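You operate a simulated robot arm through the tools that you are given. There is no shell and no other tool. Be economical: measure what you need, move in short steps, check, and stop when the job is done.

The job below is to be done with a simulated two-armed robot. You get a single attempt, and the scene is never put back.

TASK
Tighten the link box's two thumb nuts, lift its cover on with both hands and lock both latches.
Fine: the cover sits square on the rim.

Only the result counts: the job must be done as asked and must still hold three seconds after the hand-in. Knocking over, shifting, dropping, spilling or breaking anything else fails it. Lids that push on must go on centred and level and be pressed home; caps that screw on are set level and turned clockwise until they are tight.

THE ROBOT
Two 6-joint arms with two-finger parallel grippers on one trunk, on a base that drives. Base frame: it is fixed to the floor where the robot stands at the start and does not move with it; the origin is under the middle of the robot, x ahead of it, y to its left, z up. Units: m, rad, N and s.
The left shoulder is at the start at [0.06, 0.187, 1.222], the right one opposite. With the tool pointing down near the work surface each hand reaches from about 0.1 to 0.6 m from the robot's upright axis, wherever it stands, measured 20 degrees to its own side. Places, roughly: brown latch [0.9, -0.1, 1]; cover panel [1.25, 0, 0.75]; rim of the link box [0.6, -0.1, 0.9]; thumb nut one [0.5, -0.1, 0.9]; thumb nut two [0.7, -0.1, 0.9]; white latch [0.4, -0.1, 1]. Payload 1.57 kg a hand.
The tool frame of a hand sits at the grasp point between the pads (the TCP): z along the fingers, y along the line on which they close. The tips reach 0.03 m beyond it. Largest opening 0.11 m; finger width 0.024, thickness 0.012; the body of the gripper, 0.048 by 0.112 m, starts 0.078 m behind the TCP.
Orientation is that of the tool frame in the base frame, as a unit quaternion [w, x, y, z]. With the fingers straight down and closing along the base's y, the tool's x points along the base's -x, its y along +y and its z along -z.

THE INTERFACE
- The arms move only by the tool nudge_tool. It takes "left_targets", "right_targets" or both (then of equal length, played together; a hand with none holds still); each is a list of rows, each a list of 3 entries, a list of its own where there are three numbers: the shift along the base's x, y, z in units of 250 mm (1.0 is 250 mm), then the turn, a rotation vector about the base's x, y, z in units of 180 degrees (1.0 is 180 degrees), then the opening in per cent of the stroke, from 0 (shut) to 100 (fully open). In form: [[[dx, dy, dz], [rx, ry, rz], jaw], ...]. A call has 1 to 8 rows; each row is the pose to reach, as a shift and turn from the pose commanded when the call began. A call with a number of a shift or a turn outside -1 to 1 is refused whole. Each row takes 0.2 s and may step no farther than 0.05 m and 0.15 rad from the row before; otherwise, or with a gripper value out of range, the whole call is refused. Where a pose cannot be reached the arm comes as near as it can. A force on the tool above 40 N (or 10 N above the force at the start of the call, whichever is more), or a blocked arm, ends the call early, and 0.2 s more pass. The fingers move at their own pace (about 0.153 m/s each) and stop on an object; they squeeze with about 30 N. The grip force told is the motor's: it shows also when the fingers shut on nothing. Time passes only in rows, and 0.2 s behind the last, so rows that repeat a pose let the fingers close. It gives the time, the measured TCP pose, the force on the tool (base axes), the opening and the grip force at its end, in the units of the frame above (readings bear some noise), with the torque about the TCP (base axes, N m) and any sound that the robot's microphone picked up.
- Cameras (640 x 400 px; columns grow to the right, rows downward): "scene" is now at [0.0172, 0.0016, 1.7634]; the picture's right is [0.04, -1.00, 0.00], its down [-0.77, -0.03, -0.64] and it looks along [0.64, 0.02, -0.77] (base axes); focal length 280 px, centre (320, 200). "left" rides on the left gripper at [0.07, -0.016, -0.141] in its tool frame; the picture's right is [0.23, 0.97, 0.00], its down [-0.86, 0.20, -0.48] and it looks along [-0.47, 0.11, 0.88] (tool axes); focal length 222 px, centre (320, 200). "right" rides on the right gripper at [0.07, 0.016, -0.141] in its tool frame; the picture's right is [-0.23, 0.97, 0.00], its down [-0.86, -0.20, -0.48] and it looks along [-0.47, -0.11, 0.88] (tool axes); focal length 222 px, centre (320, 200). There is no depth. A picture from a camera that has moved, and an enlarged one, comes with that camera's place and axes in the base frame and with its lens.
- grab_frame(camera): a new picture of that camera. The clock stands still meanwhile.
- raise_lower(by): slides the trunk up (or, below 0, down) by that many m; the arms and the scene camera ride with it, the base frame stays. It gives what a move gives, with no picture.
- drive_base(legs): drives the robot by 1 to 6 legs, each [ahead, left, turn to the left] in m, m and rad, along the robot's own axes; the way and the turn of a leg run together, so that a leg with both is an arc; at most 1.5 m and 3.142 rad a leg. The arms and the cameras ride along, it lands a little off, and it stops where it bumps. It gives what a move gives.
- turn_head(pan, tilt): turns the head with the scene camera to pan (to the left, within 1.501 rad either way) and tilt (down, from -0.506 to 1.204), counted from straight ahead of the robot. It gives what a move gives.
- enlarge(camera, box): a new picture of the part [left, top, right, bottom] of that camera's present view, enlarged. The clock stands still meanwhile.
- finish_job(): hands the job in; it is judged then, once.

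Work in short steps. Places have to be worked out from the pictures, the camera data and where the tool is seen: move nearer, look again, correct. Check each grasp and each placing, and mend what went wrong. You have 120 turns and 100 pictures in all, those below and enlarged ones among them. Open the grippers and draw the arms clear of the work before you hand the job in, unless the task says otherwise; then end with one line.

The tools are called after "Request:" by a JSON object that holds its "op" and its "data". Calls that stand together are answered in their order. nudge_tool: Moves the arms, as the interface text tells. Its arguments: {"type":"object","properties":{"left_targets":{"type":"array","items":{"type":"array"}},"right_targets":{"type":"array","items":{"type":"array"}}},"required":[]} The other tools are called the same way: raise_lower (by) slides the trunk up or down; drive_base (legs) drives the base; turn_head (pan, tilt) turns the head that bears the scene camera; grab_frame (camera) takes a picture; enlarge (camera, box) takes an enlarged picture of a part of a camera's view; finish_job () hands the job in.

At the start:

```text
t: 0.0
left_tcp_pos: [0.3771, 0.151, 1.2681]
left_orientation: [-0.001, 0.0, 1.0, 0.0]
left_contact_force: [0.5, -0.6, 0.7]
left_wrist_torque: [0.02, 0.01, 0.02]
left_gripper_width: 0.1102
left_grip_force: 0.0
right_tcp_pos: [0.4032, -0.2386, 1.2219]
right_orientation: [0.0, 0.0, 1.0, 0.0]
right_contact_force: [1.1, -0.8, -0.5]
right_wrist_torque: [-0.03, 0.01, 0.02]
right_gripper_width: 0.11
right_grip_force: 0.1
trunk travel left (down, up): [-0.85, 0.14]
robot x, y, heading: [-0.0021, -0.0014, -0.001]
head pan, tilt: [0.035, 0.881]
```

scene: 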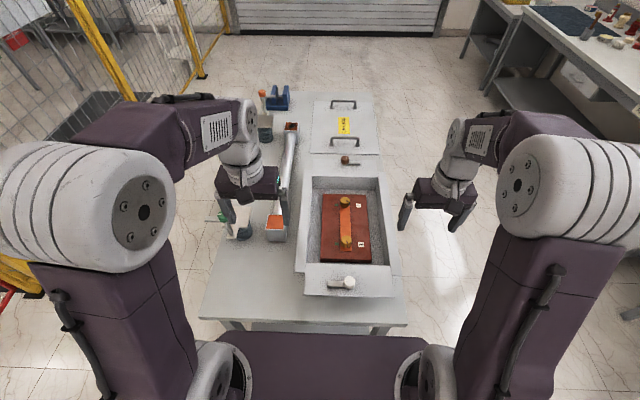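
right: 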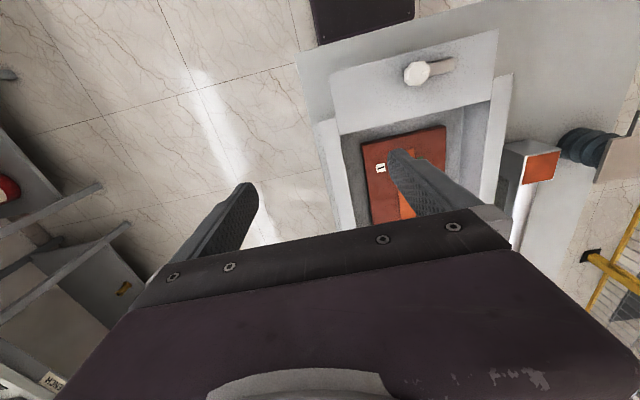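
left: 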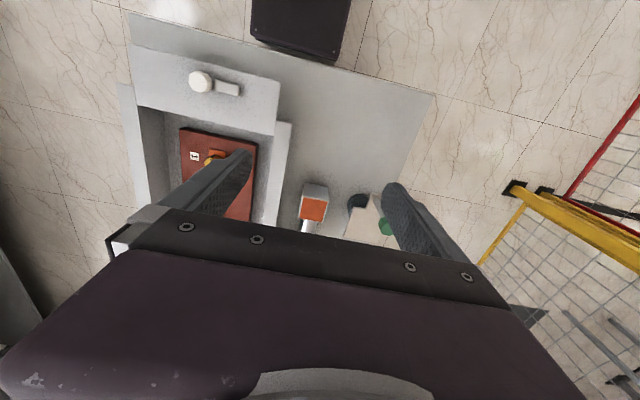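

I'll start with a close look at the link box and at the cover behind it.

Request:
{"op": "enlarge", "data": {"camera": "scene", "box": [280, 150, 420, 310]}}

Request:
{"op": "enlarge", "data": {"camera": "scene", "box": [240, 80, 400, 180]}}

```text
2.50 times, centred on (350, 230) of scene
camera zoom: at [0.0172, 0.0016, 1.7634], right [0.04, -1.0, 0.0], down [-0.77, -0.03, -0.64], along [0.64, 0.02, -0.77], focal length 701 px, centre (245, 125)
```

zoom: 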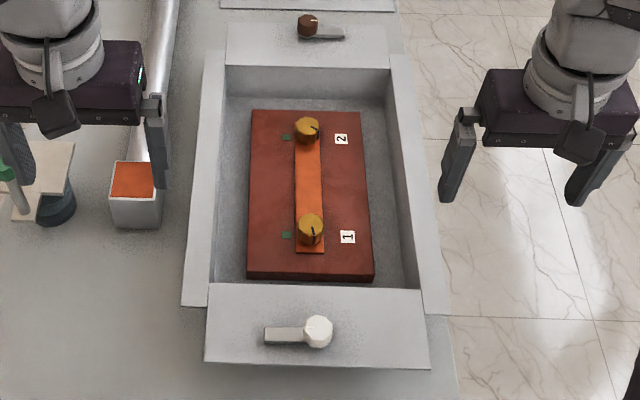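

```text
4.00 times, centred on (320, 130) of scene
camera zoom: at [0.0172, 0.0016, 1.7634], right [0.04, -1.0, 0.0], down [-0.77, -0.03, -0.64], along [0.64, 0.02, -0.77], focal length 1122 px, centre (320, 480)
```

zoom: 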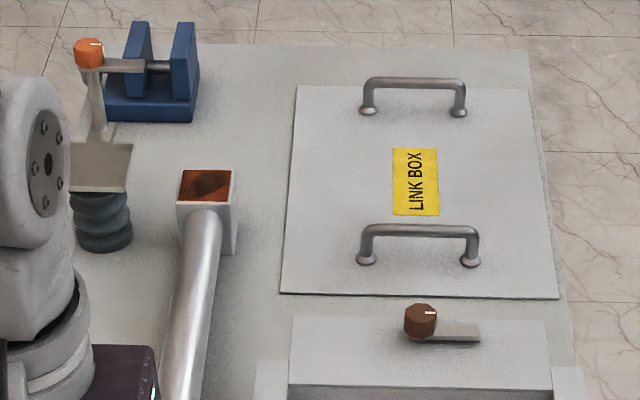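

The box has two indexed nuts inside, and its latches sit on the end decks. The right side of the bench looks like the best place to work from, so I turn the head to check that the floor there is free.

Request:
{"op": "turn_head", "data": {"pan": -1.0, "tilt": 0.7}}

Request:
{"op": "grab_frame", "data": {"camera": "scene"}}

```text
t: 1.3
left_tcp_pos: [0.377, 0.1507, 1.2696]
left_orientation: [0.0, 0.0, 1.0, 0.0]
left_contact_force: [-0.8, -0.4, -0.7]
left_wrist_torque: [0.01, -0.01, 0.0]
left_gripper_width: 0.1102
left_grip_force: 0.1
right_tcp_pos: [0.4023, -0.2364, 1.2217]
right_orientation: [0.0, 0.0, 1.0, -0.001]
right_contact_force: [0.5, 0.4, -0.1]
right_wrist_torque: [-0.01, 0.03, -0.02]
right_gripper_width: 0.11
right_grip_force: 0.1
trunk travel left (down, up): [-0.85, 0.14]
robot x, y, heading: [-0.0016, -0.0027, 0.002]
head pan, tilt: [-1.0, 0.7]
```

```text
94 pictures are left
camera scene: at [-0.0133, -0.0726, 1.7781], right [-0.84, -0.54, 0.0], down [-0.35, 0.54, -0.76], along [0.41, -0.64, -0.64], focal length 280 px, centre (320, 200)
```

scene: 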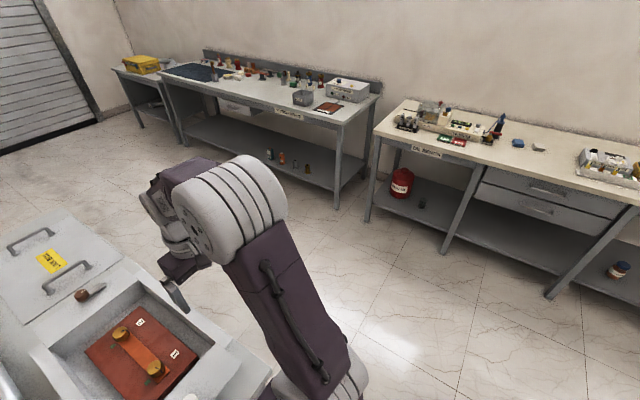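

The aisle on the right is free out to about y=-1.8. I'll back out, go around to that side and turn to face the bench.

Request:
{"op": "drive_base", "data": {"legs": [[-0.3, 0, 0], [0, -0.98, 0], [0.94, 0, 0], [0, 0, 1.571]]}}

Request:
{"op": "turn_head", "data": {"pan": 0.0, "tilt": 0.85}}

Request:
{"op": "grab_frame", "data": {"camera": "scene"}}

```text
t: 16.6
left_tcp_pos: [0.5038, -0.6205, 1.2701]
left_orientation: [0.0, 0.71, -0.704, 0.0]
left_contact_force: [0.4, -0.2, 0.1]
left_wrist_torque: [0.01, 0.02, -0.01]
left_gripper_width: 0.1101
left_grip_force: 0.1
right_tcp_pos: [0.8917, -0.5911, 1.2221]
right_orientation: [0.0, 0.71, -0.704, 0.0]
right_contact_force: [0.1, -0.1, 0.1]
right_wrist_torque: [-0.01, -0.01, 0.01]
right_gripper_width: 0.1102
right_grip_force: 0.1
trunk travel left (down, up): [-0.85, 0.14]
robot x, y, heading: [0.6586, -0.998, 1.579]
head pan, tilt: [-1.0, 0.7]
```

```text
t: 17.8
left_tcp_pos: [0.5026, -0.6209, 1.2687]
left_orientation: [0.001, 0.711, -0.704, -0.001]
left_contact_force: [-0.1, 0.1, -1.0]
left_wrist_torque: [0.01, -0.01, 0.01]
left_gripper_width: 0.1102
left_grip_force: 0.0
right_tcp_pos: [0.8921, -0.5927, 1.2217]
right_orientation: [0.001, 0.71, -0.704, 0.001]
right_contact_force: [0.7, -0.1, 0.6]
right_wrist_torque: [0.01, -0.02, 0.01]
right_gripper_width: 0.1098
right_grip_force: 0.0
trunk travel left (down, up): [-0.85, 0.14]
robot x, y, heading: [0.6573, -1.001, 1.578]
head pan, tilt: [0.0, 0.85]
```

```text
93 pictures are left
camera scene: at [0.6578, -0.9796, 1.7658], right [1.0, 0.01, 0.0], down [0.01, -0.75, -0.66], along [0.0, 0.66, -0.75], focal length 280 px, centre (320, 200)
```

scene: 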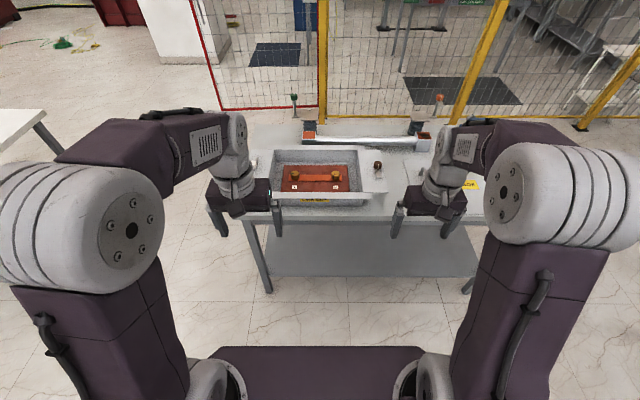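

The nuts are near x≈0.545 and 0.73, y≈-0.06, and the bench edge is at y≈-0.21. I drive closer to the bench and look with all three cameras.

Request:
{"op": "drive_base", "data": {"legs": [[0.45, 0, -0.008]]}}

Request:
{"op": "turn_head", "data": {"pan": 0.0, "tilt": 1.0}}

Request:
{"op": "grab_frame", "data": {"camera": "scene"}}

Request:
{"op": "grab_frame", "data": {"camera": "left"}}

Request:
{"op": "grab_frame", "data": {"camera": "right"}}

```text
t: 20.6
left_tcp_pos: [0.5089, -0.1684, 1.2689]
left_orientation: [0.001, -0.703, 0.711, 0.0]
left_contact_force: [0.6, 0.7, -0.2]
left_wrist_torque: [0.01, -0.03, -0.02]
left_gripper_width: 0.1101
left_grip_force: 0.1
right_tcp_pos: [0.8993, -0.1457, 1.223]
right_orientation: [0.0, -0.704, 0.711, 0.001]
right_contact_force: [0.8, 0.7, -0.4]
right_wrist_torque: [0.0, -0.02, 0.01]
right_gripper_width: 0.1098
right_grip_force: 0.1
trunk travel left (down, up): [-0.85, 0.14]
robot x, y, heading: [0.6568, -0.5457, 1.559]
head pan, tilt: [0.0, 0.85]
```

```text
t: 21.3
left_tcp_pos: [0.5101, -0.1668, 1.2679]
left_orientation: [0.0, -0.704, 0.711, 0.0]
left_contact_force: [-0.8, -0.1, 0.1]
left_wrist_torque: [0.01, 0.01, 0.03]
left_gripper_width: 0.1102
left_grip_force: 0.1
right_tcp_pos: [0.8992, -0.1444, 1.2223]
right_orientation: [0.0, -0.704, 0.71, 0.0]
right_contact_force: [-0.6, -0.3, 0.8]
right_wrist_torque: [0.0, 0.03, 0.01]
right_gripper_width: 0.1101
right_grip_force: 0.1
trunk travel left (down, up): [-0.85, 0.14]
robot x, y, heading: [0.6592, -0.5456, 1.563]
head pan, tilt: [0.0, 1.0]
```

```text
92 pictures are left
camera scene: at [0.658, -0.5366, 1.7548], right [1.0, -0.01, 0.0], down [-0.01, -0.84, -0.54], along [0.0, 0.54, -0.84], focal length 280 px, centre (320, 200)
```

scene: 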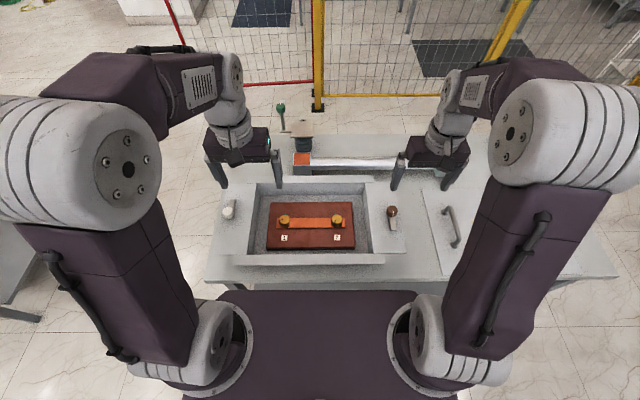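

```text
91 pictures are left
camera left: at [0.5245, -0.2357, 1.4097], right [-0.98, -0.22, 0.0], down [-0.19, 0.86, 0.48], along [-0.1, 0.47, -0.88], focal length 222 px, centre (320, 200)
```

left: 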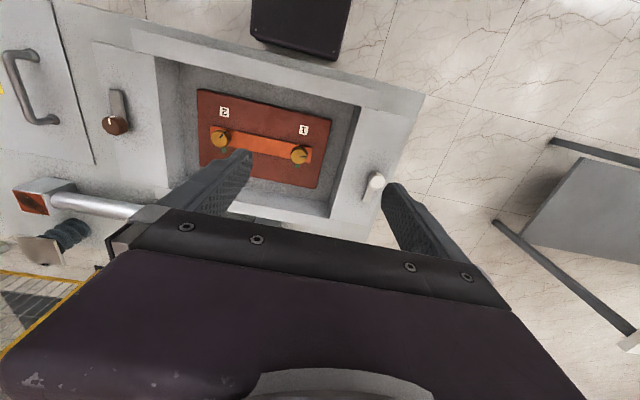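

```text
90 pictures are left
camera right: at [0.8816, -0.2132, 1.363], right [-0.97, 0.24, 0.0], down [0.21, 0.85, 0.48], along [0.11, 0.47, -0.88], focal length 222 px, centre (320, 200)
```

right: 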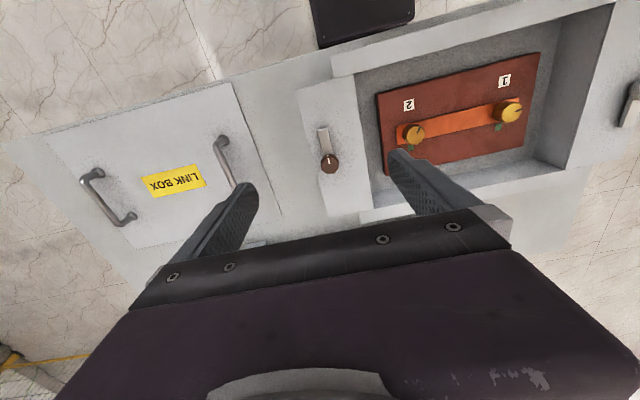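

Everything is in view now. I enlarge the scene view of the box and the left wrist view of the nuts.

Request:
{"op": "enlarge", "data": {"camera": "scene", "box": [210, 170, 410, 270]}}

Request:
{"op": "enlarge", "data": {"camera": "left", "box": [180, 70, 400, 208]}}

Request:
{"op": "enlarge", "data": {"camera": "right", "box": [300, 30, 640, 230]}}

```text
3.20 times, centred on (310, 220) of scene
camera zoom: at [0.658, -0.5366, 1.7548], right [1.0, -0.01, 0.0], down [-0.01, -0.84, -0.54], along [0.0, 0.54, -0.84], focal length 898 px, centre (352, 136)
```

zoom: 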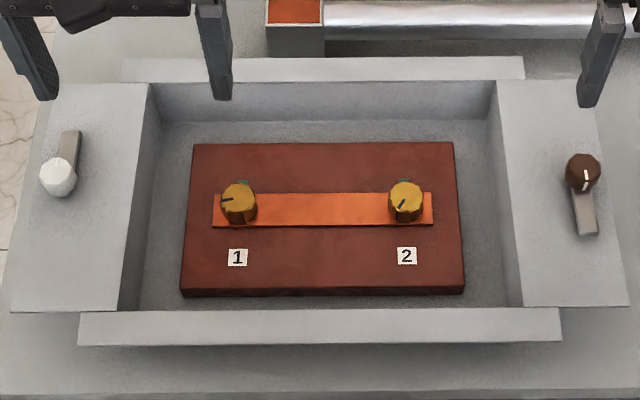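

```text
2.90 times, centred on (290, 139) of left
camera zoom: at [0.5245, -0.2357, 1.4097], right [-0.98, -0.22, 0.0], down [-0.19, 0.86, 0.48], along [-0.1, 0.47, -0.88], focal length 644 px, centre (407, 377)
```

zoom: 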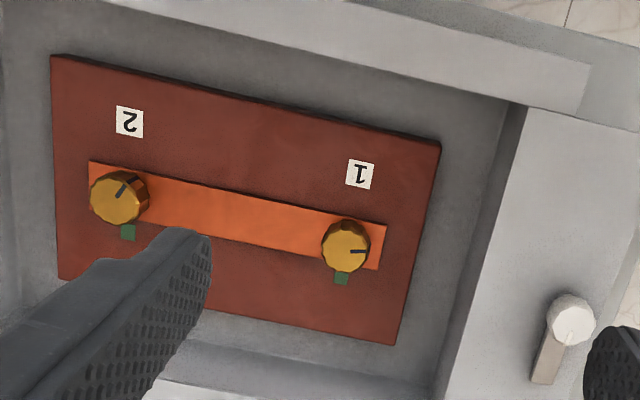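

```text
1.88 times, centred on (470, 130) of right
camera zoom: at [0.8816, -0.2132, 1.363], right [-0.97, 0.24, 0.0], down [0.21, 0.85, 0.48], along [0.11, 0.47, -0.88], focal length 418 px, centre (38, 332)
```

zoom: 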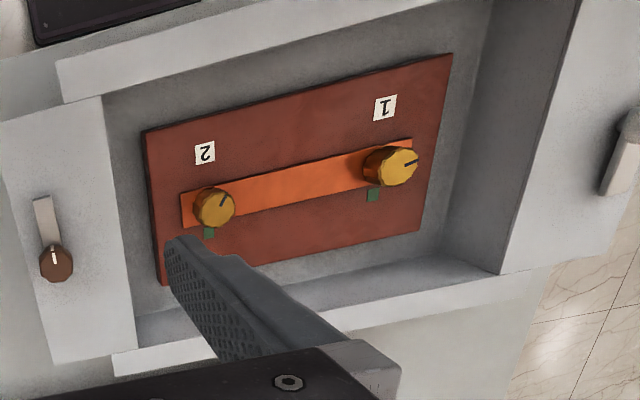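

Both index lines are off the green marks on the +y side. From three views, the nuts sit at about (0.537,-0.073) and (0.715,-0.071), with tops near z 0.915. I bring the left hand above nut one.

Request:
{"op": "nudge_tool", "data": {"left_targets": [[[0.015, 0.054, -0.143], [0, 0, 0], 70], [[0.031, 0.107, -0.286], [0, 0, 0], 70], [[0.046, 0.161, -0.429], [0, 0, 0], 70], [[0.062, 0.215, -0.571], [0, 0, 0], 70], [[0.077, 0.269, -0.714], [0, 0, 0], 70], [[0.093, 0.322, -0.857], [0, 0, 0], 70], [[0.108, 0.376, -1.0], [0, 0, 0], 70]]}}

Request:
{"op": "grab_frame", "data": {"camera": "left"}}

Request:
{"op": "enlarge", "data": {"camera": "scene", "box": [230, 170, 390, 270]}}

```text
t: 22.9
left_tcp_pos: [0.5387, -0.0706, 1.019]
left_orientation: [0.0, -0.704, 0.71, 0.0]
left_contact_force: [0.6, 0.5, -0.1]
left_wrist_torque: [-0.02, 0.02, -0.02]
left_gripper_width: 0.0771
left_grip_force: 0.1
right_tcp_pos: [0.8993, -0.1425, 1.2218]
right_orientation: [-0.001, -0.704, 0.71, 0.0]
right_contact_force: [0.1, 0.5, -0.4]
right_wrist_torque: [0.0, -0.01, 0.01]
right_gripper_width: 0.1101
right_grip_force: 0.1
trunk travel left (down, up): [-0.85, 0.14]
robot x, y, heading: [0.6549, -0.5456, 1.56]
head pan, tilt: [0.0, 1.0]
```

```text
86 pictures are left
camera left: at [0.5523, -0.1399, 1.1594], right [-0.98, -0.22, 0.0], down [-0.19, 0.86, 0.48], along [-0.1, 0.47, -0.88], focal length 222 px, centre (320, 200)
```

left: 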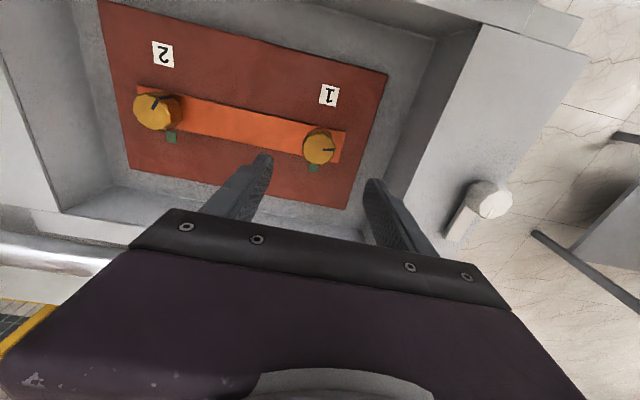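

```text
4.00 times, centred on (310, 220) of scene
camera zoom: at [0.6581, -0.5347, 1.7547], right [1.0, -0.01, 0.0], down [-0.01, -0.84, -0.54], along [0.0, 0.54, -0.84], focal length 1122 px, centre (360, 120)
```

zoom: 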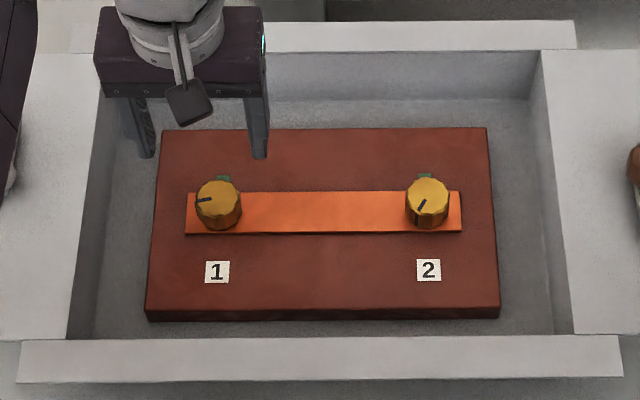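

Nut one is centred under the left hand at about (0.538,-0.073), with its top near 0.917 and a height of about 0.03. I pre-turn the hand 45° counter-clockwise and lower it around the nut.

Request:
{"op": "nudge_tool", "data": {"left_targets": [[[0, -0.004, -0.04], [0, 0, 0.042], 65], [[0, -0.008, -0.08], [0, 0, 0.083], 65], [[0, -0.008, -0.12], [0, 0, 0.125], 65], [[0, -0.008, -0.16], [0, 0, 0.167], 65], [[0, -0.008, -0.2], [0, 0, 0.208], 65], [[0, -0.008, -0.24], [0, 0, 0.25], 65], [[0, -0.008, -0.32], [0, 0, 0.25], 65], [[0, -0.008, -0.384], [0, 0, 0.25], 65]]}}

Request:
{"op": "grab_frame", "data": {"camera": "left"}}

Request:
{"op": "enlarge", "data": {"camera": "scene", "box": [230, 170, 390, 270]}}

```text
t: 24.7
left_tcp_pos: [0.5376, -0.074, 0.9219]
left_orientation: [0.0, 0.922, -0.386, -0.001]
left_contact_force: [0.2, 0.7, -0.2]
left_wrist_torque: [0.0, -0.02, -0.02]
left_gripper_width: 0.0715
left_grip_force: 0.0
right_tcp_pos: [0.8989, -0.1436, 1.2215]
right_orientation: [0.0, -0.704, 0.71, 0.0]
right_contact_force: [-0.8, 0.2, -0.7]
right_wrist_torque: [0.0, -0.03, 0.01]
right_gripper_width: 0.11
right_grip_force: 0.0
trunk travel left (down, up): [-0.85, 0.14]
robot x, y, heading: [0.6535, -0.5435, 1.566]
head pan, tilt: [0.0, 1.0]
```

```text
84 pictures are left
camera left: at [0.5971, -0.1117, 1.0628], right [-0.53, -0.84, 0.0], down [-0.74, 0.47, 0.48], along [-0.4, 0.26, -0.88], focal length 222 px, centre (320, 200)
```

left: 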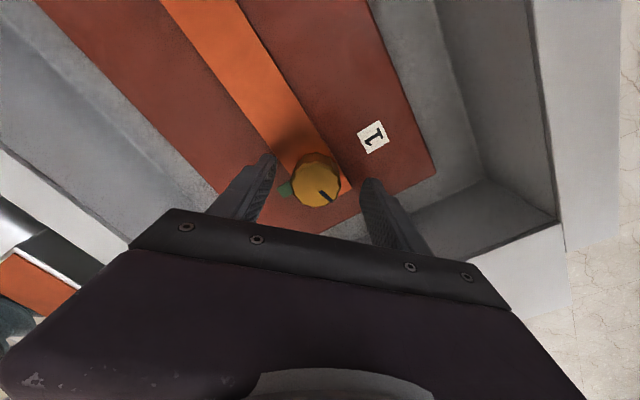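

```text
4.00 times, centred on (310, 220) of scene
camera zoom: at [0.658, -0.5359, 1.7547], right [1.0, -0.01, 0.0], down [-0.01, -0.84, -0.54], along [0.0, 0.54, -0.84], focal length 1122 px, centre (360, 120)
```

zoom: 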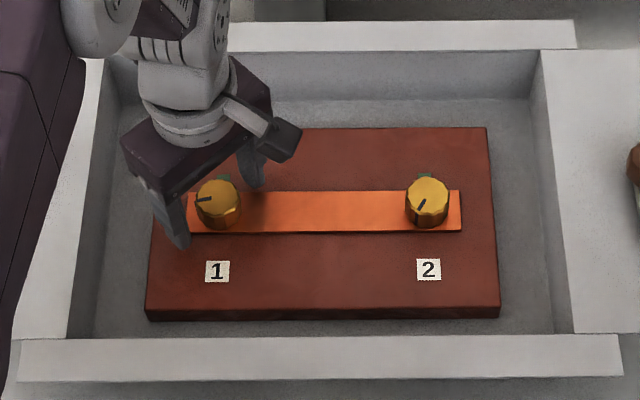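

The nut sits between the fingers, roughly 3 mm off along x. I correct for that, grip it and begin the clockwise turn.

Request:
{"op": "nudge_tool", "data": {"left_targets": [[[0.012, -0.004, 0], [0, 0, 0], 40], [[0.012, -0.004, 0], [0, 0, 0], 20], [[0.012, -0.004, 0], [0, 0, 0], 20], [[0.012, -0.004, 0], [0, 0, -0.04], 20], [[0.012, -0.004, 0], [0, 0, -0.08], 20], [[0.012, -0.004, 0], [0, 0, -0.12], 20]]}}

Request:
{"op": "enlarge", "data": {"camera": "scene", "box": [230, 170, 390, 270]}}

Request:
{"op": "enlarge", "data": {"camera": "left", "box": [220, 120, 420, 245]}}

```text
t: 26.1
left_tcp_pos: [0.5404, -0.0747, 0.9226]
left_orientation: [0.0, 0.833, -0.554, 0.0]
left_contact_force: [8.4, 6.3, -0.9]
left_wrist_torque: [0.67, -0.34, -0.04]
left_gripper_width: 0.0384
left_grip_force: 44.2
right_tcp_pos: [0.9012, -0.1426, 1.2211]
right_orientation: [0.0, -0.704, 0.71, 0.0]
right_contact_force: [-0.4, 0.0, -0.4]
right_wrist_torque: [-0.03, 0.03, 0.01]
right_gripper_width: 0.11
right_grip_force: 0.1
trunk travel left (down, up): [-0.85, 0.14]
robot x, y, heading: [0.6569, -0.5419, 1.563]
head pan, tilt: [0.0, 1.0]
```

```text
4.00 times, centred on (310, 220) of scene
camera zoom: at [0.6601, -0.5348, 1.7547], right [1.0, -0.01, 0.0], down [-0.01, -0.84, -0.54], along [0.0, 0.54, -0.84], focal length 1122 px, centre (360, 120)
```

zoom: 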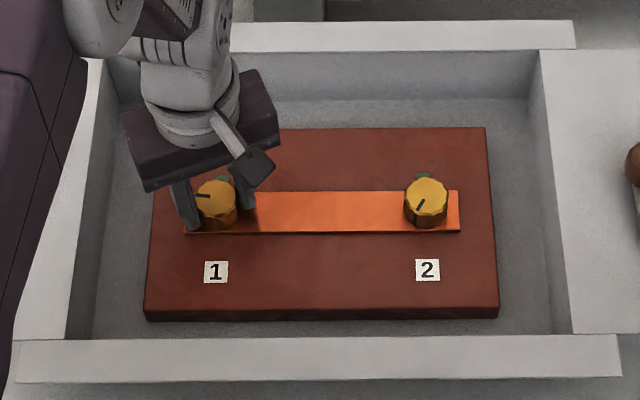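

```text
3.20 times, centred on (320, 182) of left
camera zoom: at [0.5818, -0.1317, 1.0629], right [-0.81, -0.59, 0.0], down [-0.51, 0.71, 0.48], along [-0.28, 0.39, -0.88], focal length 711 px, centre (320, 256)
```

zoom: 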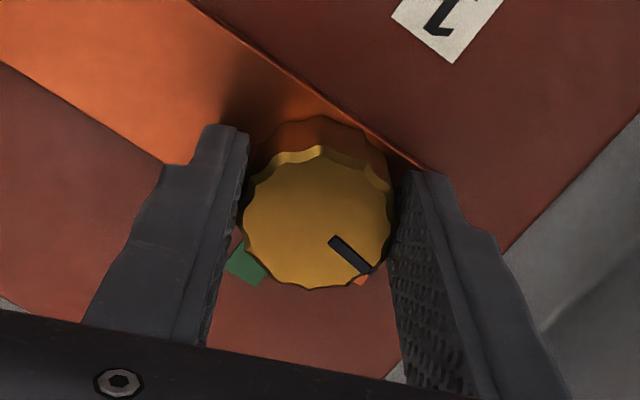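

The nut turned 22° with the hand and its index now points along -x, with 90° left to the mark and almost no torque so far. I keep turning, with a small centring shift.

Request:
{"op": "nudge_tool", "data": {"left_targets": [[[0.006, 0.004, 0], [0, 0, -0.045], 20], [[0.008, 0.006, 0], [0, 0, -0.09], 20], [[0.008, 0.006, 0], [0, 0, -0.135], 20], [[0.008, 0.006, 0], [0, 0, -0.18], 20], [[0.008, 0.006, 0], [0, 0, -0.225], 20], [[0.008, 0.006, 0], [0, 0, -0.27], 20], [[0.008, 0.006, 0], [0, 0, -0.315], 20], [[0.008, 0.006, 0], [0, 0, -0.36], 20]]}}

Request:
{"op": "grab_frame", "data": {"camera": "left"}}

```text
t: 27.9
left_tcp_pos: [0.5378, -0.0734, 0.9222]
left_orientation: [0.001, -0.407, 0.913, -0.001]
left_contact_force: [-25.9, 4.6, 2.3]
left_wrist_torque: [-0.42, 1.54, 0.07]
left_gripper_width: 0.0382
left_grip_force: 44.0
right_tcp_pos: [0.8948, -0.1428, 1.2219]
right_orientation: [0.001, -0.704, 0.711, -0.002]
right_contact_force: [0.9, 0.2, -0.3]
right_wrist_torque: [0.0, 0.03, 0.01]
right_gripper_width: 0.1102
right_grip_force: 0.0
trunk travel left (down, up): [-0.85, 0.14]
robot x, y, heading: [0.6565, -0.5489, 1.562]
head pan, tilt: [0.0, 1.0]
```

```text
80 pictures are left
camera left: at [0.5015, -0.1357, 1.0629], right [-0.88, 0.48, 0.0], down [0.42, 0.77, 0.48], along [0.23, 0.42, -0.88], focal length 222 px, centre (320, 200)
```

left: 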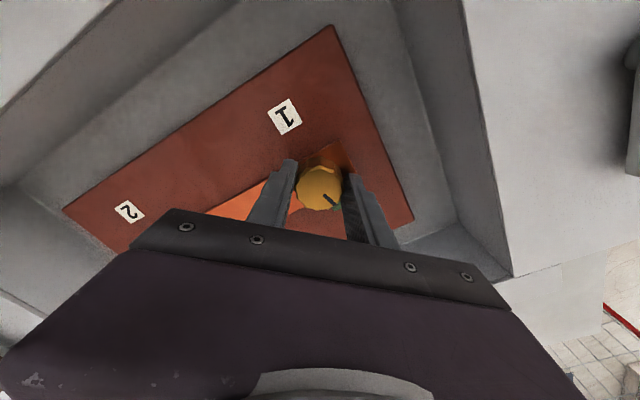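

The nut follows freely and about 25° remain. The -26 N along x tells me the command is about 5 mm too far in +x, so I relax that and keep turning.

Request:
{"op": "nudge_tool", "data": {"left_targets": [[[-0.01, 0, 0], [0, 0, -0.02], 20], [[-0.019, 0.002, 0], [0, 0, -0.04], 20], [[-0.019, 0.002, 0], [0, 0, -0.08], 20], [[-0.019, 0.002, 0], [0, 0, -0.12], 20]]}}

Request:
{"op": "enlarge", "data": {"camera": "left", "box": [220, 120, 420, 245]}}

```text
t: 28.9
left_tcp_pos: [0.5377, -0.0729, 0.9216]
left_orientation: [0.001, -0.228, 0.974, 0.0]
left_contact_force: [-2.6, 0.4, -5.8]
left_wrist_torque: [0.27, -0.62, 0.31]
left_gripper_width: 0.0383
left_grip_force: 44.2
right_tcp_pos: [0.8985, -0.1439, 1.2215]
right_orientation: [0.0, -0.704, 0.71, 0.0]
right_contact_force: [-0.8, -0.3, 0.1]
right_wrist_torque: [0.02, 0.0, -0.03]
right_gripper_width: 0.11
right_grip_force: 0.0
trunk travel left (down, up): [-0.85, 0.14]
robot x, y, heading: [0.6574, -0.5419, 1.558]
head pan, tilt: [0.0, 1.0]
```

```text
3.20 times, centred on (320, 182) of left
camera zoom: at [0.4805, -0.1178, 1.0629], right [-0.64, 0.77, 0.0], down [0.68, 0.56, 0.48], along [0.37, 0.3, -0.88], focal length 711 px, centre (320, 256)
```

zoom: 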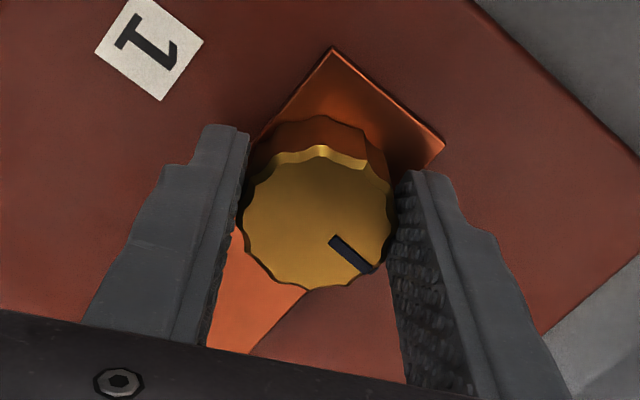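

The index points at about 93° and the torque about z has started to rise, to 0.31. I turn on in small steps to feel it tighten.

Request:
{"op": "nudge_tool", "data": {"left_targets": [[[0, 0, 0], [0, 0, -0.015], 20], [[0, 0, 0], [0, 0, -0.03], 20], [[0, 0, 0], [0, 0, -0.045], 20], [[0, 0, 0], [0, 0, -0.045], 20]]}}

Request:
{"op": "enlarge", "data": {"camera": "left", "box": [220, 120, 420, 245]}}

```text
t: 29.9
left_tcp_pos: [0.5369, -0.072, 0.9209]
left_orientation: [0.0, -0.16, 0.987, 0.0]
left_contact_force: [-3.5, 3.5, -1.5]
left_wrist_torque: [0.01, -0.01, 0.95]
left_gripper_width: 0.0381
left_grip_force: 43.7
right_tcp_pos: [0.8988, -0.1429, 1.2214]
right_orientation: [0.0, -0.703, 0.711, 0.0]
right_contact_force: [0.0, -0.2, -0.1]
right_wrist_torque: [-0.03, 0.01, 0.04]
right_gripper_width: 0.1099
right_grip_force: 0.0
trunk travel left (down, up): [-0.85, 0.14]
robot x, y, heading: [0.6546, -0.5459, 1.563]
head pan, tilt: [0.0, 1.0]
```

```text
3.20 times, centred on (320, 182) of left
camera zoom: at [0.4742, -0.1095, 1.0631], right [-0.52, 0.85, 0.0], down [0.75, 0.46, 0.48], along [0.41, 0.25, -0.88], focal length 711 px, centre (320, 256)
```

zoom: 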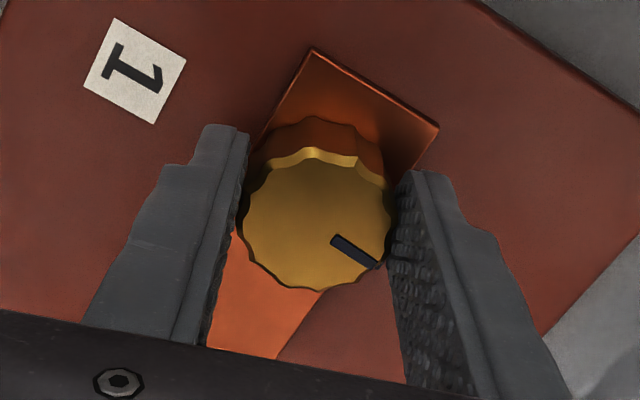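

The torque reached 0.95 N m and the index stopped at about 92° while the fingers began to slip, so nut one is tight. I release, rise and check it.

Request:
{"op": "nudge_tool", "data": {"left_targets": [[[0, 0, 0], [0, 0, -0.03], 65], [[0, 0, 0], [0, 0, -0.03], 65], [[0, 0, 0.15], [0, 0, 0.01], 65], [[0, 0, 0.3], [0, 0, 0.055], 65], [[0, 0, 0.45], [0, 0, 0.1], 65], [[-0.1, 0, 0.6], [0, 0, 0.145], 65], [[-0.2, 0, 0.75], [0, 0, 0.19], 65], [[-0.3, 0, 0.9], [0, 0, 0.235], 65]]}}

Request:
{"op": "enlarge", "data": {"camera": "scene", "box": [250, 190, 370, 265]}}

```text
t: 31.7
left_tcp_pos: [0.4622, -0.0725, 1.1474]
left_orientation: [0.0, -0.506, 0.862, -0.001]
left_contact_force: [-0.8, 0.6, 0.3]
left_wrist_torque: [-0.04, -0.02, -0.01]
left_gripper_width: 0.0716
left_grip_force: 0.1
right_tcp_pos: [0.8987, -0.145, 1.2231]
right_orientation: [0.0, -0.705, 0.71, 0.0]
right_contact_force: [-0.1, 0.6, -0.6]
right_wrist_torque: [0.0, -0.02, -0.01]
right_gripper_width: 0.1098
right_grip_force: 0.0
trunk travel left (down, up): [-0.85, 0.14]
robot x, y, heading: [0.6596, -0.5469, 1.564]
head pan, tilt: [0.0, 1.0]
```

```text
5.33 times, centred on (310, 228) of scene
camera zoom: at [0.6575, -0.5374, 1.7547], right [1.0, -0.01, 0.0], down [-0.01, -0.84, -0.54], along [0.01, 0.54, -0.84], focal length 1496 px, centre (373, 53)
```

zoom: 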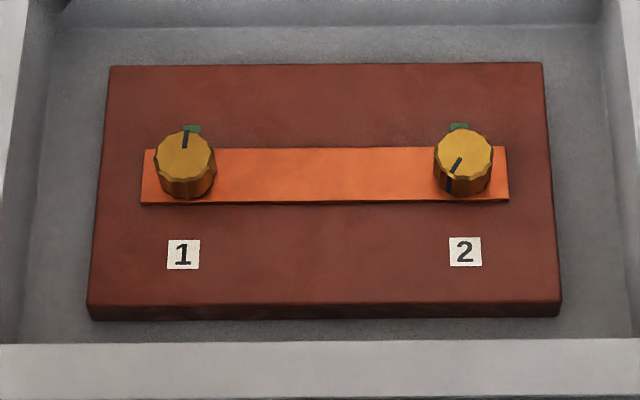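

Nut one's index is on its mark. Nut two should be at about (0.7145,-0.073), so I bring the right hand above it, pre-turned 58° counter-clockwise.

Request:
{"op": "nudge_tool", "data": {"right_targets": [[[-0.105, 0.041, -0.116], [0, 0, 0.046], 65], [[-0.21, 0.082, -0.231], [0, 0, 0.092], 65], [[-0.315, 0.123, -0.347], [0, 0, 0.138], 65], [[-0.42, 0.163, -0.463], [0, 0, 0.184], 65], [[-0.526, 0.204, -0.579], [0, 0, 0.23], 65], [[-0.631, 0.245, -0.694], [0, 0, 0.276], 65], [[-0.736, 0.286, -0.81], [0, 0, 0.322], 65]]}}

Request:
{"op": "grab_frame", "data": {"camera": "right"}}

```text
t: 33.3
left_tcp_pos: [0.463, -0.0708, 1.1453]
left_orientation: [0.0, -0.505, 0.863, -0.001]
left_contact_force: [-0.8, 0.2, -0.2]
left_wrist_torque: [-0.01, 0.0, -0.02]
left_gripper_width: 0.0714
left_grip_force: 0.1
right_tcp_pos: [0.7138, -0.0731, 1.02]
right_orientation: [0.0, 0.96, -0.279, 0.0]
right_contact_force: [0.0, -0.1, -0.3]
right_wrist_torque: [-0.02, 0.01, -0.02]
right_gripper_width: 0.0715
right_grip_force: 0.0
trunk travel left (down, up): [-0.85, 0.14]
robot x, y, heading: [0.6565, -0.546, 1.561]
head pan, tilt: [0.0, 1.0]
```

```text
76 pictures are left
camera right: at [0.7629, -0.1228, 1.1612], right [-0.71, -0.7, 0.0], down [-0.62, 0.63, 0.48], along [-0.33, 0.34, -0.88], focal length 222 px, centre (320, 200)
```

right: 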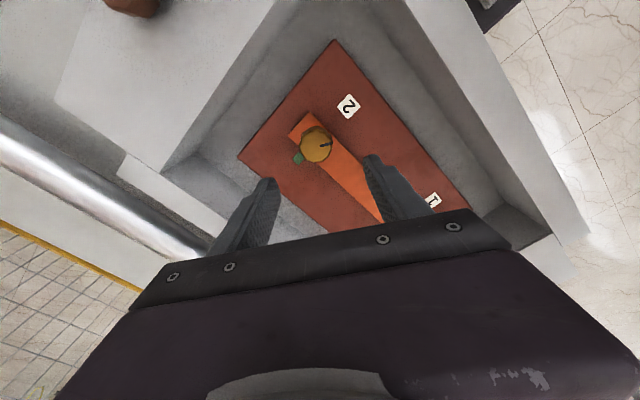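

The nut lies under the hand within a couple of millimetres. I lower to z≈0.922 and grip it.

Request:
{"op": "nudge_tool", "data": {"right_targets": [[[0.004, 0, -0.15], [0, 0, 0], 65], [[0.006, 0.002, -0.3], [0, 0, 0], 65], [[0.006, 0.002, -0.39], [0, 0, 0], 65], [[0.006, 0.002, -0.392], [0, 0, 0], 45], [[0.006, 0.002, -0.392], [0, 0, 0], 20], [[0.006, 0.002, -0.392], [0, 0, 0], 20]]}}

Request:
{"op": "enlarge", "data": {"camera": "right", "box": [220, 120, 420, 245]}}

```text
t: 34.7
left_tcp_pos: [0.4631, -0.0711, 1.1458]
left_orientation: [-0.001, -0.505, 0.863, 0.0]
left_contact_force: [0.7, 0.4, 0.0]
left_wrist_torque: [0.0, 0.0, -0.02]
left_gripper_width: 0.0717
left_grip_force: 0.0
right_tcp_pos: [0.7171, -0.0718, 0.9209]
right_orientation: [-0.001, 0.96, -0.28, -0.002]
right_contact_force: [6.9, 11.3, 5.7]
right_wrist_torque: [0.17, 0.14, 0.03]
right_gripper_width: 0.0384
right_grip_force: 43.5
trunk travel left (down, up): [-0.85, 0.14]
robot x, y, heading: [0.6583, -0.5439, 1.563]
head pan, tilt: [0.0, 1.0]
```

```text
3.20 times, centred on (320, 182) of right
camera zoom: at [0.7671, -0.1213, 1.0616], right [-0.72, -0.7, 0.0], down [-0.61, 0.63, 0.48], along [-0.34, 0.34, -0.88], focal length 711 px, centre (320, 256)
```

zoom: 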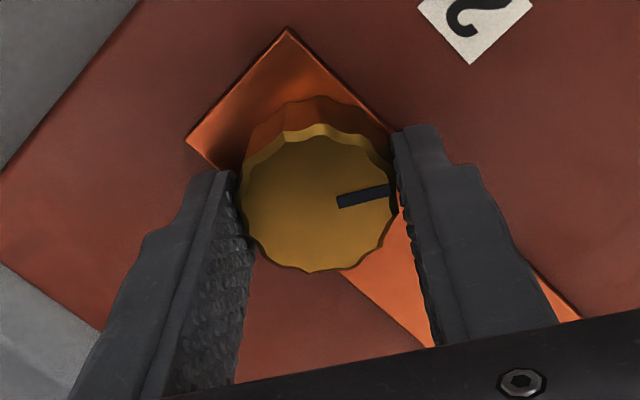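

It is gripped well with the index at about 238°, so it needs roughly 148° clockwise. I turn the first 66°.

Request:
{"op": "nudge_tool", "data": {"right_targets": [[[0.003, 0.006, 0], [0, 0, -0.046], 20], [[0.003, 0.006, 0], [0, 0, -0.092], 20], [[0.003, 0.006, 0], [0, 0, -0.138], 20], [[0.003, 0.006, 0], [0, 0, -0.184], 20], [[0.003, 0.006, 0], [0, 0, -0.23], 20], [[0.003, 0.006, 0], [0, 0, -0.276], 20], [[0.003, 0.006, 0], [0, 0, -0.322], 20], [[0.003, 0.006, 0], [0, 0, -0.368], 20]]}}

```text
t: 36.5
left_tcp_pos: [0.4652, -0.0691, 1.1452]
left_orientation: [-0.001, -0.505, 0.863, -0.001]
left_contact_force: [0.5, 0.2, -0.1]
left_wrist_torque: [0.01, 0.0, 0.01]
left_gripper_width: 0.0715
left_grip_force: 0.1
right_tcp_pos: [0.7187, -0.0688, 0.9206]
right_orientation: [-0.002, -0.65, 0.76, 0.0]
right_contact_force: [15.3, 15.2, 6.5]
right_wrist_torque: [0.91, -1.15, 0.06]
right_gripper_width: 0.0381
right_grip_force: 44.1
trunk travel left (down, up): [-0.85, 0.14]
robot x, y, heading: [0.6581, -0.5388, 1.558]
head pan, tilt: [0.0, 1.0]
```

The pull of (15,15) N means the nut's centre is a few millimetres farther in +x and +y. I shift that way and go on turning.

Request:
{"op": "nudge_tool", "data": {"right_targets": [[[0.006, 0.006, 0], [0, 0, -0.044], 20], [[0.011, 0.01, -0.002], [0, 0, -0.088], 20], [[0.011, 0.01, -0.002], [0, 0, -0.132], 20], [[0.011, 0.01, -0.002], [0, 0, -0.176], 20], [[0.011, 0.01, -0.002], [0, 0, -0.22], 20], [[0.011, 0.01, -0.002], [0, 0, -0.264], 20], [[0.011, 0.01, -0.002], [0, 0, -0.308], 20], [[0.011, 0.01, -0.002], [0, 0, -0.352], 20]]}}

Request:
{"op": "enlarge", "data": {"camera": "right", "box": [220, 120, 420, 245]}}

```text
t: 38.3
left_tcp_pos: [0.4655, -0.074, 1.1472]
left_orientation: [-0.001, -0.505, 0.863, 0.001]
left_contact_force: [-0.4, 0.2, 0.1]
left_wrist_torque: [-0.01, -0.02, -0.02]
left_gripper_width: 0.0717
left_grip_force: 0.1
right_tcp_pos: [0.7223, -0.0714, 0.9212]
right_orientation: [0.0, -0.154, 0.988, 0.0]
right_contact_force: [6.8, -10.0, 0.0]
right_wrist_torque: [0.22, 0.74, 0.03]
right_gripper_width: 0.0382
right_grip_force: 44.1
trunk travel left (down, up): [-0.85, 0.14]
robot x, y, heading: [0.6601, -0.5454, 1.563]
head pan, tilt: [0.0, 1.0]
```

```text
3.20 times, centred on (320, 182) of right
camera zoom: at [0.6501, -0.0758, 1.0618], right [-0.08, 1.0, 0.0], down [0.88, 0.07, 0.48], along [0.48, 0.04, -0.88], focal length 711 px, centre (320, 256)
```

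zoom: 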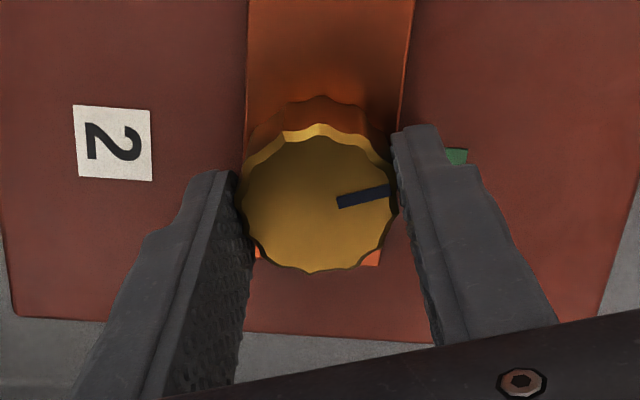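

The index is at about 108°, leaving about 18°. I turn on until the torque builds.

Request:
{"op": "nudge_tool", "data": {"right_targets": [[[-0.002, -0.004, 0], [0, 0, -0.035], 20], [[-0.002, -0.006, 0], [0, 0, -0.07], 20], [[-0.002, -0.006, 0], [0, 0, -0.1], 20], [[-0.002, -0.006, 0], [0, 0, -0.125], 20], [[-0.002, -0.006, 0], [0, 0, -0.14], 20], [[-0.002, -0.006, 0], [0, 0, -0.14], 20]]}}

Request:
{"op": "enlarge", "data": {"camera": "right", "box": [220, 120, 420, 245]}}

```text
t: 39.7
left_tcp_pos: [0.4642, -0.0733, 1.146]
left_orientation: [0.0, -0.505, 0.863, 0.002]
left_contact_force: [0.6, -0.1, -0.3]
left_wrist_torque: [-0.01, -0.02, -0.02]
left_gripper_width: 0.0716
left_grip_force: 0.1
right_tcp_pos: [0.7222, -0.0726, 0.9215]
right_orientation: [-0.001, 0.066, 0.998, 0.0]
right_contact_force: [14.5, -11.8, -8.5]
right_wrist_torque: [0.24, -0.59, 0.38]
right_gripper_width: 0.0381
right_grip_force: 44.0
trunk travel left (down, up): [-0.85, 0.14]
robot x, y, heading: [0.6568, -0.5439, 1.561]
head pan, tilt: [0.0, 1.0]
```

```text
3.20 times, centred on (320, 182) of right
camera zoom: at [0.6546, -0.0462, 1.0618], right [0.35, 0.94, 0.0], down [0.82, -0.31, 0.48], along [0.45, -0.17, -0.88], focal length 711 px, centre (320, 256)
```

zoom: 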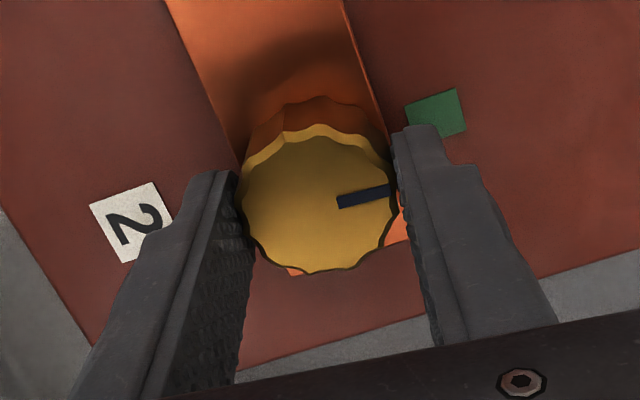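

The index is near 83-90° and the torque is 0.38 and rising. A few more degrees should tighten it fully.

Request:
{"op": "nudge_tool", "data": {"right_targets": [[[0.006, -0.002, 0], [0, 0, -0.015], 20], [[0.006, -0.002, 0], [0, 0, -0.03], 20], [[0.006, -0.002, 0], [0, 0, -0.045], 20], [[0.006, -0.002, 0], [0, 0, -0.045], 20]]}}

Request:
{"op": "enlarge", "data": {"camera": "right", "box": [220, 120, 420, 245]}}

```text
t: 40.7
left_tcp_pos: [0.4625, -0.0725, 1.1472]
left_orientation: [0.002, -0.505, 0.863, 0.001]
left_contact_force: [1.1, -0.1, -0.7]
left_wrist_torque: [0.0, 0.0, -0.02]
left_gripper_width: 0.0714
left_grip_force: 0.0
right_tcp_pos: [0.7211, -0.0725, 0.9213]
right_orientation: [0.0, 0.134, 0.991, 0.0]
right_contact_force: [-0.8, -15.4, -12.4]
right_wrist_torque: [-0.12, 0.26, 0.91]
right_gripper_width: 0.0384
right_grip_force: 43.6
trunk travel left (down, up): [-0.85, 0.14]
robot x, y, heading: [0.654, -0.5449, 1.562]
head pan, tilt: [0.0, 1.0]
```

```text
3.20 times, centred on (320, 182) of right
camera zoom: at [0.6571, -0.0371, 1.062], right [0.48, 0.88, 0.0], down [0.77, -0.42, 0.48], along [0.42, -0.23, -0.88], focal length 711 px, centre (320, 256)
```

zoom: 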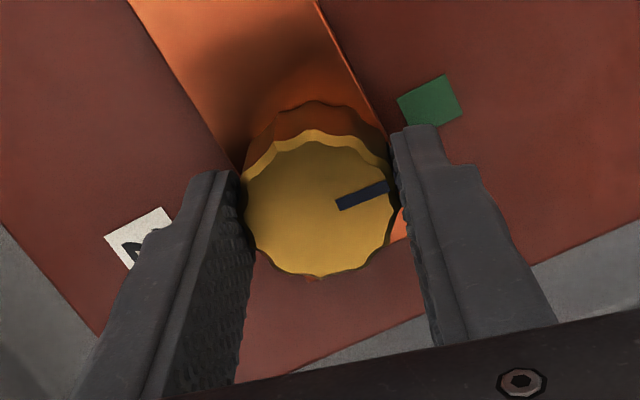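

The torque is 0.91 and the fingers are starting to slip, so nut two is tight. I release, rise and unwind the wrist.

Request:
{"op": "nudge_tool", "data": {"right_targets": [[[0, 0, 0], [0, 0, 0], 65], [[0, 0, 0], [0, 0, 0], 65], [[0, 0, 0.15], [0, 0, 0.04], 65], [[0, 0, 0.3], [0, 0, 0.085], 65], [[0.05, 0, 0.45], [0, 0, 0.13], 65], [[0.15, 0, 0.6], [0, 0, 0.175], 65], [[0.3, 0, 0.7], [0, 0, 0.22], 65], [[0.45, 0, 0.8], [0, 0, 0.265], 65]]}}

Request:
{"op": "enlarge", "data": {"camera": "scene", "box": [210, 170, 410, 295]}}

```text
t: 42.5
left_tcp_pos: [0.4656, -0.0717, 1.1469]
left_orientation: [0.0, -0.506, 0.862, 0.0]
left_contact_force: [0.1, -0.4, -0.8]
left_wrist_torque: [0.01, 0.01, 0.04]
left_gripper_width: 0.0715
left_grip_force: 0.1
right_tcp_pos: [0.8357, -0.0738, 1.1199]
right_orientation: [0.0, -0.279, 0.96, -0.001]
right_contact_force: [-0.3, -0.7, 1.0]
right_wrist_torque: [-0.04, 0.0, 0.0]
right_gripper_width: 0.0715
right_grip_force: 0.1
trunk travel left (down, up): [-0.85, 0.14]
robot x, y, heading: [0.6593, -0.5473, 1.565]
head pan, tilt: [0.0, 1.0]
```

```text
3.20 times, centred on (310, 232) of scene
camera zoom: at [0.6598, -0.5373, 1.7547], right [1.0, -0.01, 0.0], down [-0.01, -0.84, -0.54], along [0.0, 0.54, -0.84], focal length 898 px, centre (352, 96)
```

zoom: 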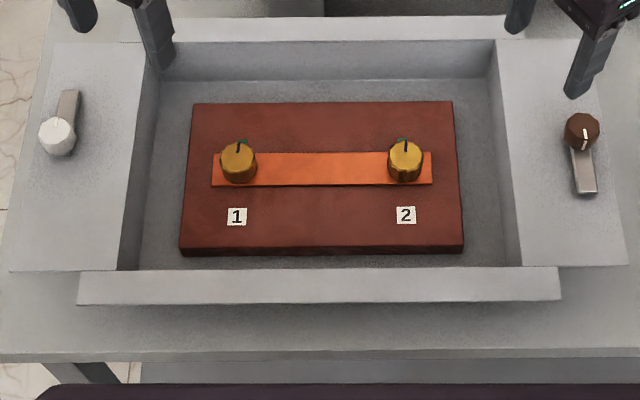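

Both nuts are on their marks. Next is the cover: I unwind both wrists to neutral and lift the hands before driving right to it, since its handles are about 0.33 m apart around x≈1.3.

Request:
{"op": "nudge_tool", "data": {"left_targets": [[[0, 0, 0.04], [0, 0, 0.023], 65], [[0, 0, 0.08], [0, 0, 0.046], 65], [[0, 0, 0.12], [0, 0, 0.069], 65], [[0, 0, 0.16], [0, 0, 0.092], 65], [[0, 0, 0.2], [0, 0, 0.115], 65], [[0, 0, 0.24], [0, 0, 0.138], 65], [[0, 0, 0.28], [0, 0, 0.16], 65]], "right_targets": [[[0, 0, 0.05], [0, 0, 0.0453], 65], [[0, 0, 0.1], [0, 0, 0.0906], 65], [[0, 0, 0.15], [0, 0, 0.136], 65], [[0, 0, 0.2], [0, 0, 0.181], 65], [[0, 0, 0.25], [0, 0, 0.226], 65], [[0, 0, 0.3], [0, 0, 0.272], 65], [[0, 0, 0.35], [0, 0, 0.317], 65]]}}

Request:
{"op": "drive_base", "data": {"legs": [[0, -0.65, 0]]}}

Request:
{"op": "grab_frame", "data": {"camera": "scene"}}

Request:
{"op": "grab_frame", "data": {"camera": "left"}}

Request:
{"op": "grab_frame", "data": {"camera": "right"}}

```text
t: 44.1
left_tcp_pos: [0.4624, -0.0746, 1.2184]
left_orientation: [0.0, -0.705, 0.709, 0.0]
left_contact_force: [0.3, -0.4, -0.2]
left_wrist_torque: [0.01, -0.01, -0.02]
left_gripper_width: 0.0715
left_grip_force: 0.1
right_tcp_pos: [0.8328, -0.0711, 1.2067]
right_orientation: [0.0, -0.704, 0.71, 0.0]
right_contact_force: [-0.7, 0.3, 0.6]
right_wrist_torque: [-0.02, 0.0, 0.02]
right_gripper_width: 0.0713
right_grip_force: 0.0
trunk travel left (down, up): [-0.85, 0.14]
robot x, y, heading: [0.6586, -0.5451, 1.562]
head pan, tilt: [0.0, 1.0]
```

```text
t: 47.7
left_tcp_pos: [1.1162, -0.08, 1.2185]
left_orientation: [0.001, -0.703, 0.712, -0.001]
left_contact_force: [0.6, 0.1, 0.3]
left_wrist_torque: [-0.01, 0.0, 0.0]
left_gripper_width: 0.0718
left_grip_force: 0.0
right_tcp_pos: [1.4875, -0.079, 1.2069]
right_orientation: [0.001, -0.702, 0.712, -0.001]
right_contact_force: [0.3, 0.2, 1.0]
right_wrist_torque: [0.02, -0.01, -0.01]
right_gripper_width: 0.0715
right_grip_force: 0.1
trunk travel left (down, up): [-0.85, 0.14]
robot x, y, heading: [1.3061, -0.5529, 1.562]
head pan, tilt: [0.0, 1.0]
```

```text
70 pictures are left
camera scene: at [1.3091, -0.5435, 1.7547], right [1.0, -0.01, 0.0], down [-0.01, -0.84, -0.54], along [0.01, 0.54, -0.84], focal length 280 px, centre (320, 200)
```

scene: 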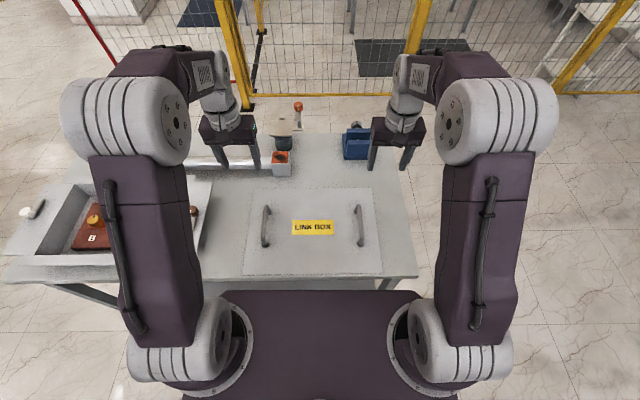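

```text
69 pictures are left
camera left: at [1.1301, -0.1483, 1.3584], right [-0.98, -0.21, 0.0], down [-0.19, 0.86, 0.48], along [-0.1, 0.47, -0.88], focal length 222 px, centre (320, 200)
```

left: 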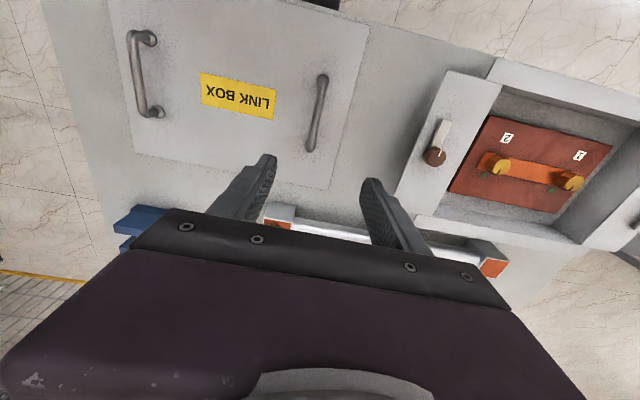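

```text
68 pictures are left
camera right: at [1.4683, -0.1469, 1.3483], right [-0.97, 0.24, 0.0], down [0.21, 0.85, 0.48], along [0.12, 0.46, -0.88], focal length 222 px, centre (320, 200)
```

right: 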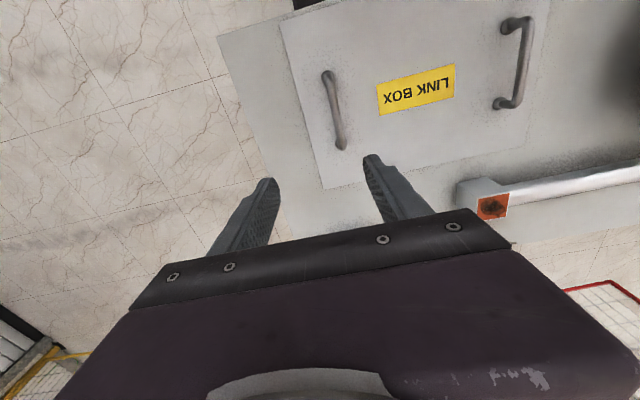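

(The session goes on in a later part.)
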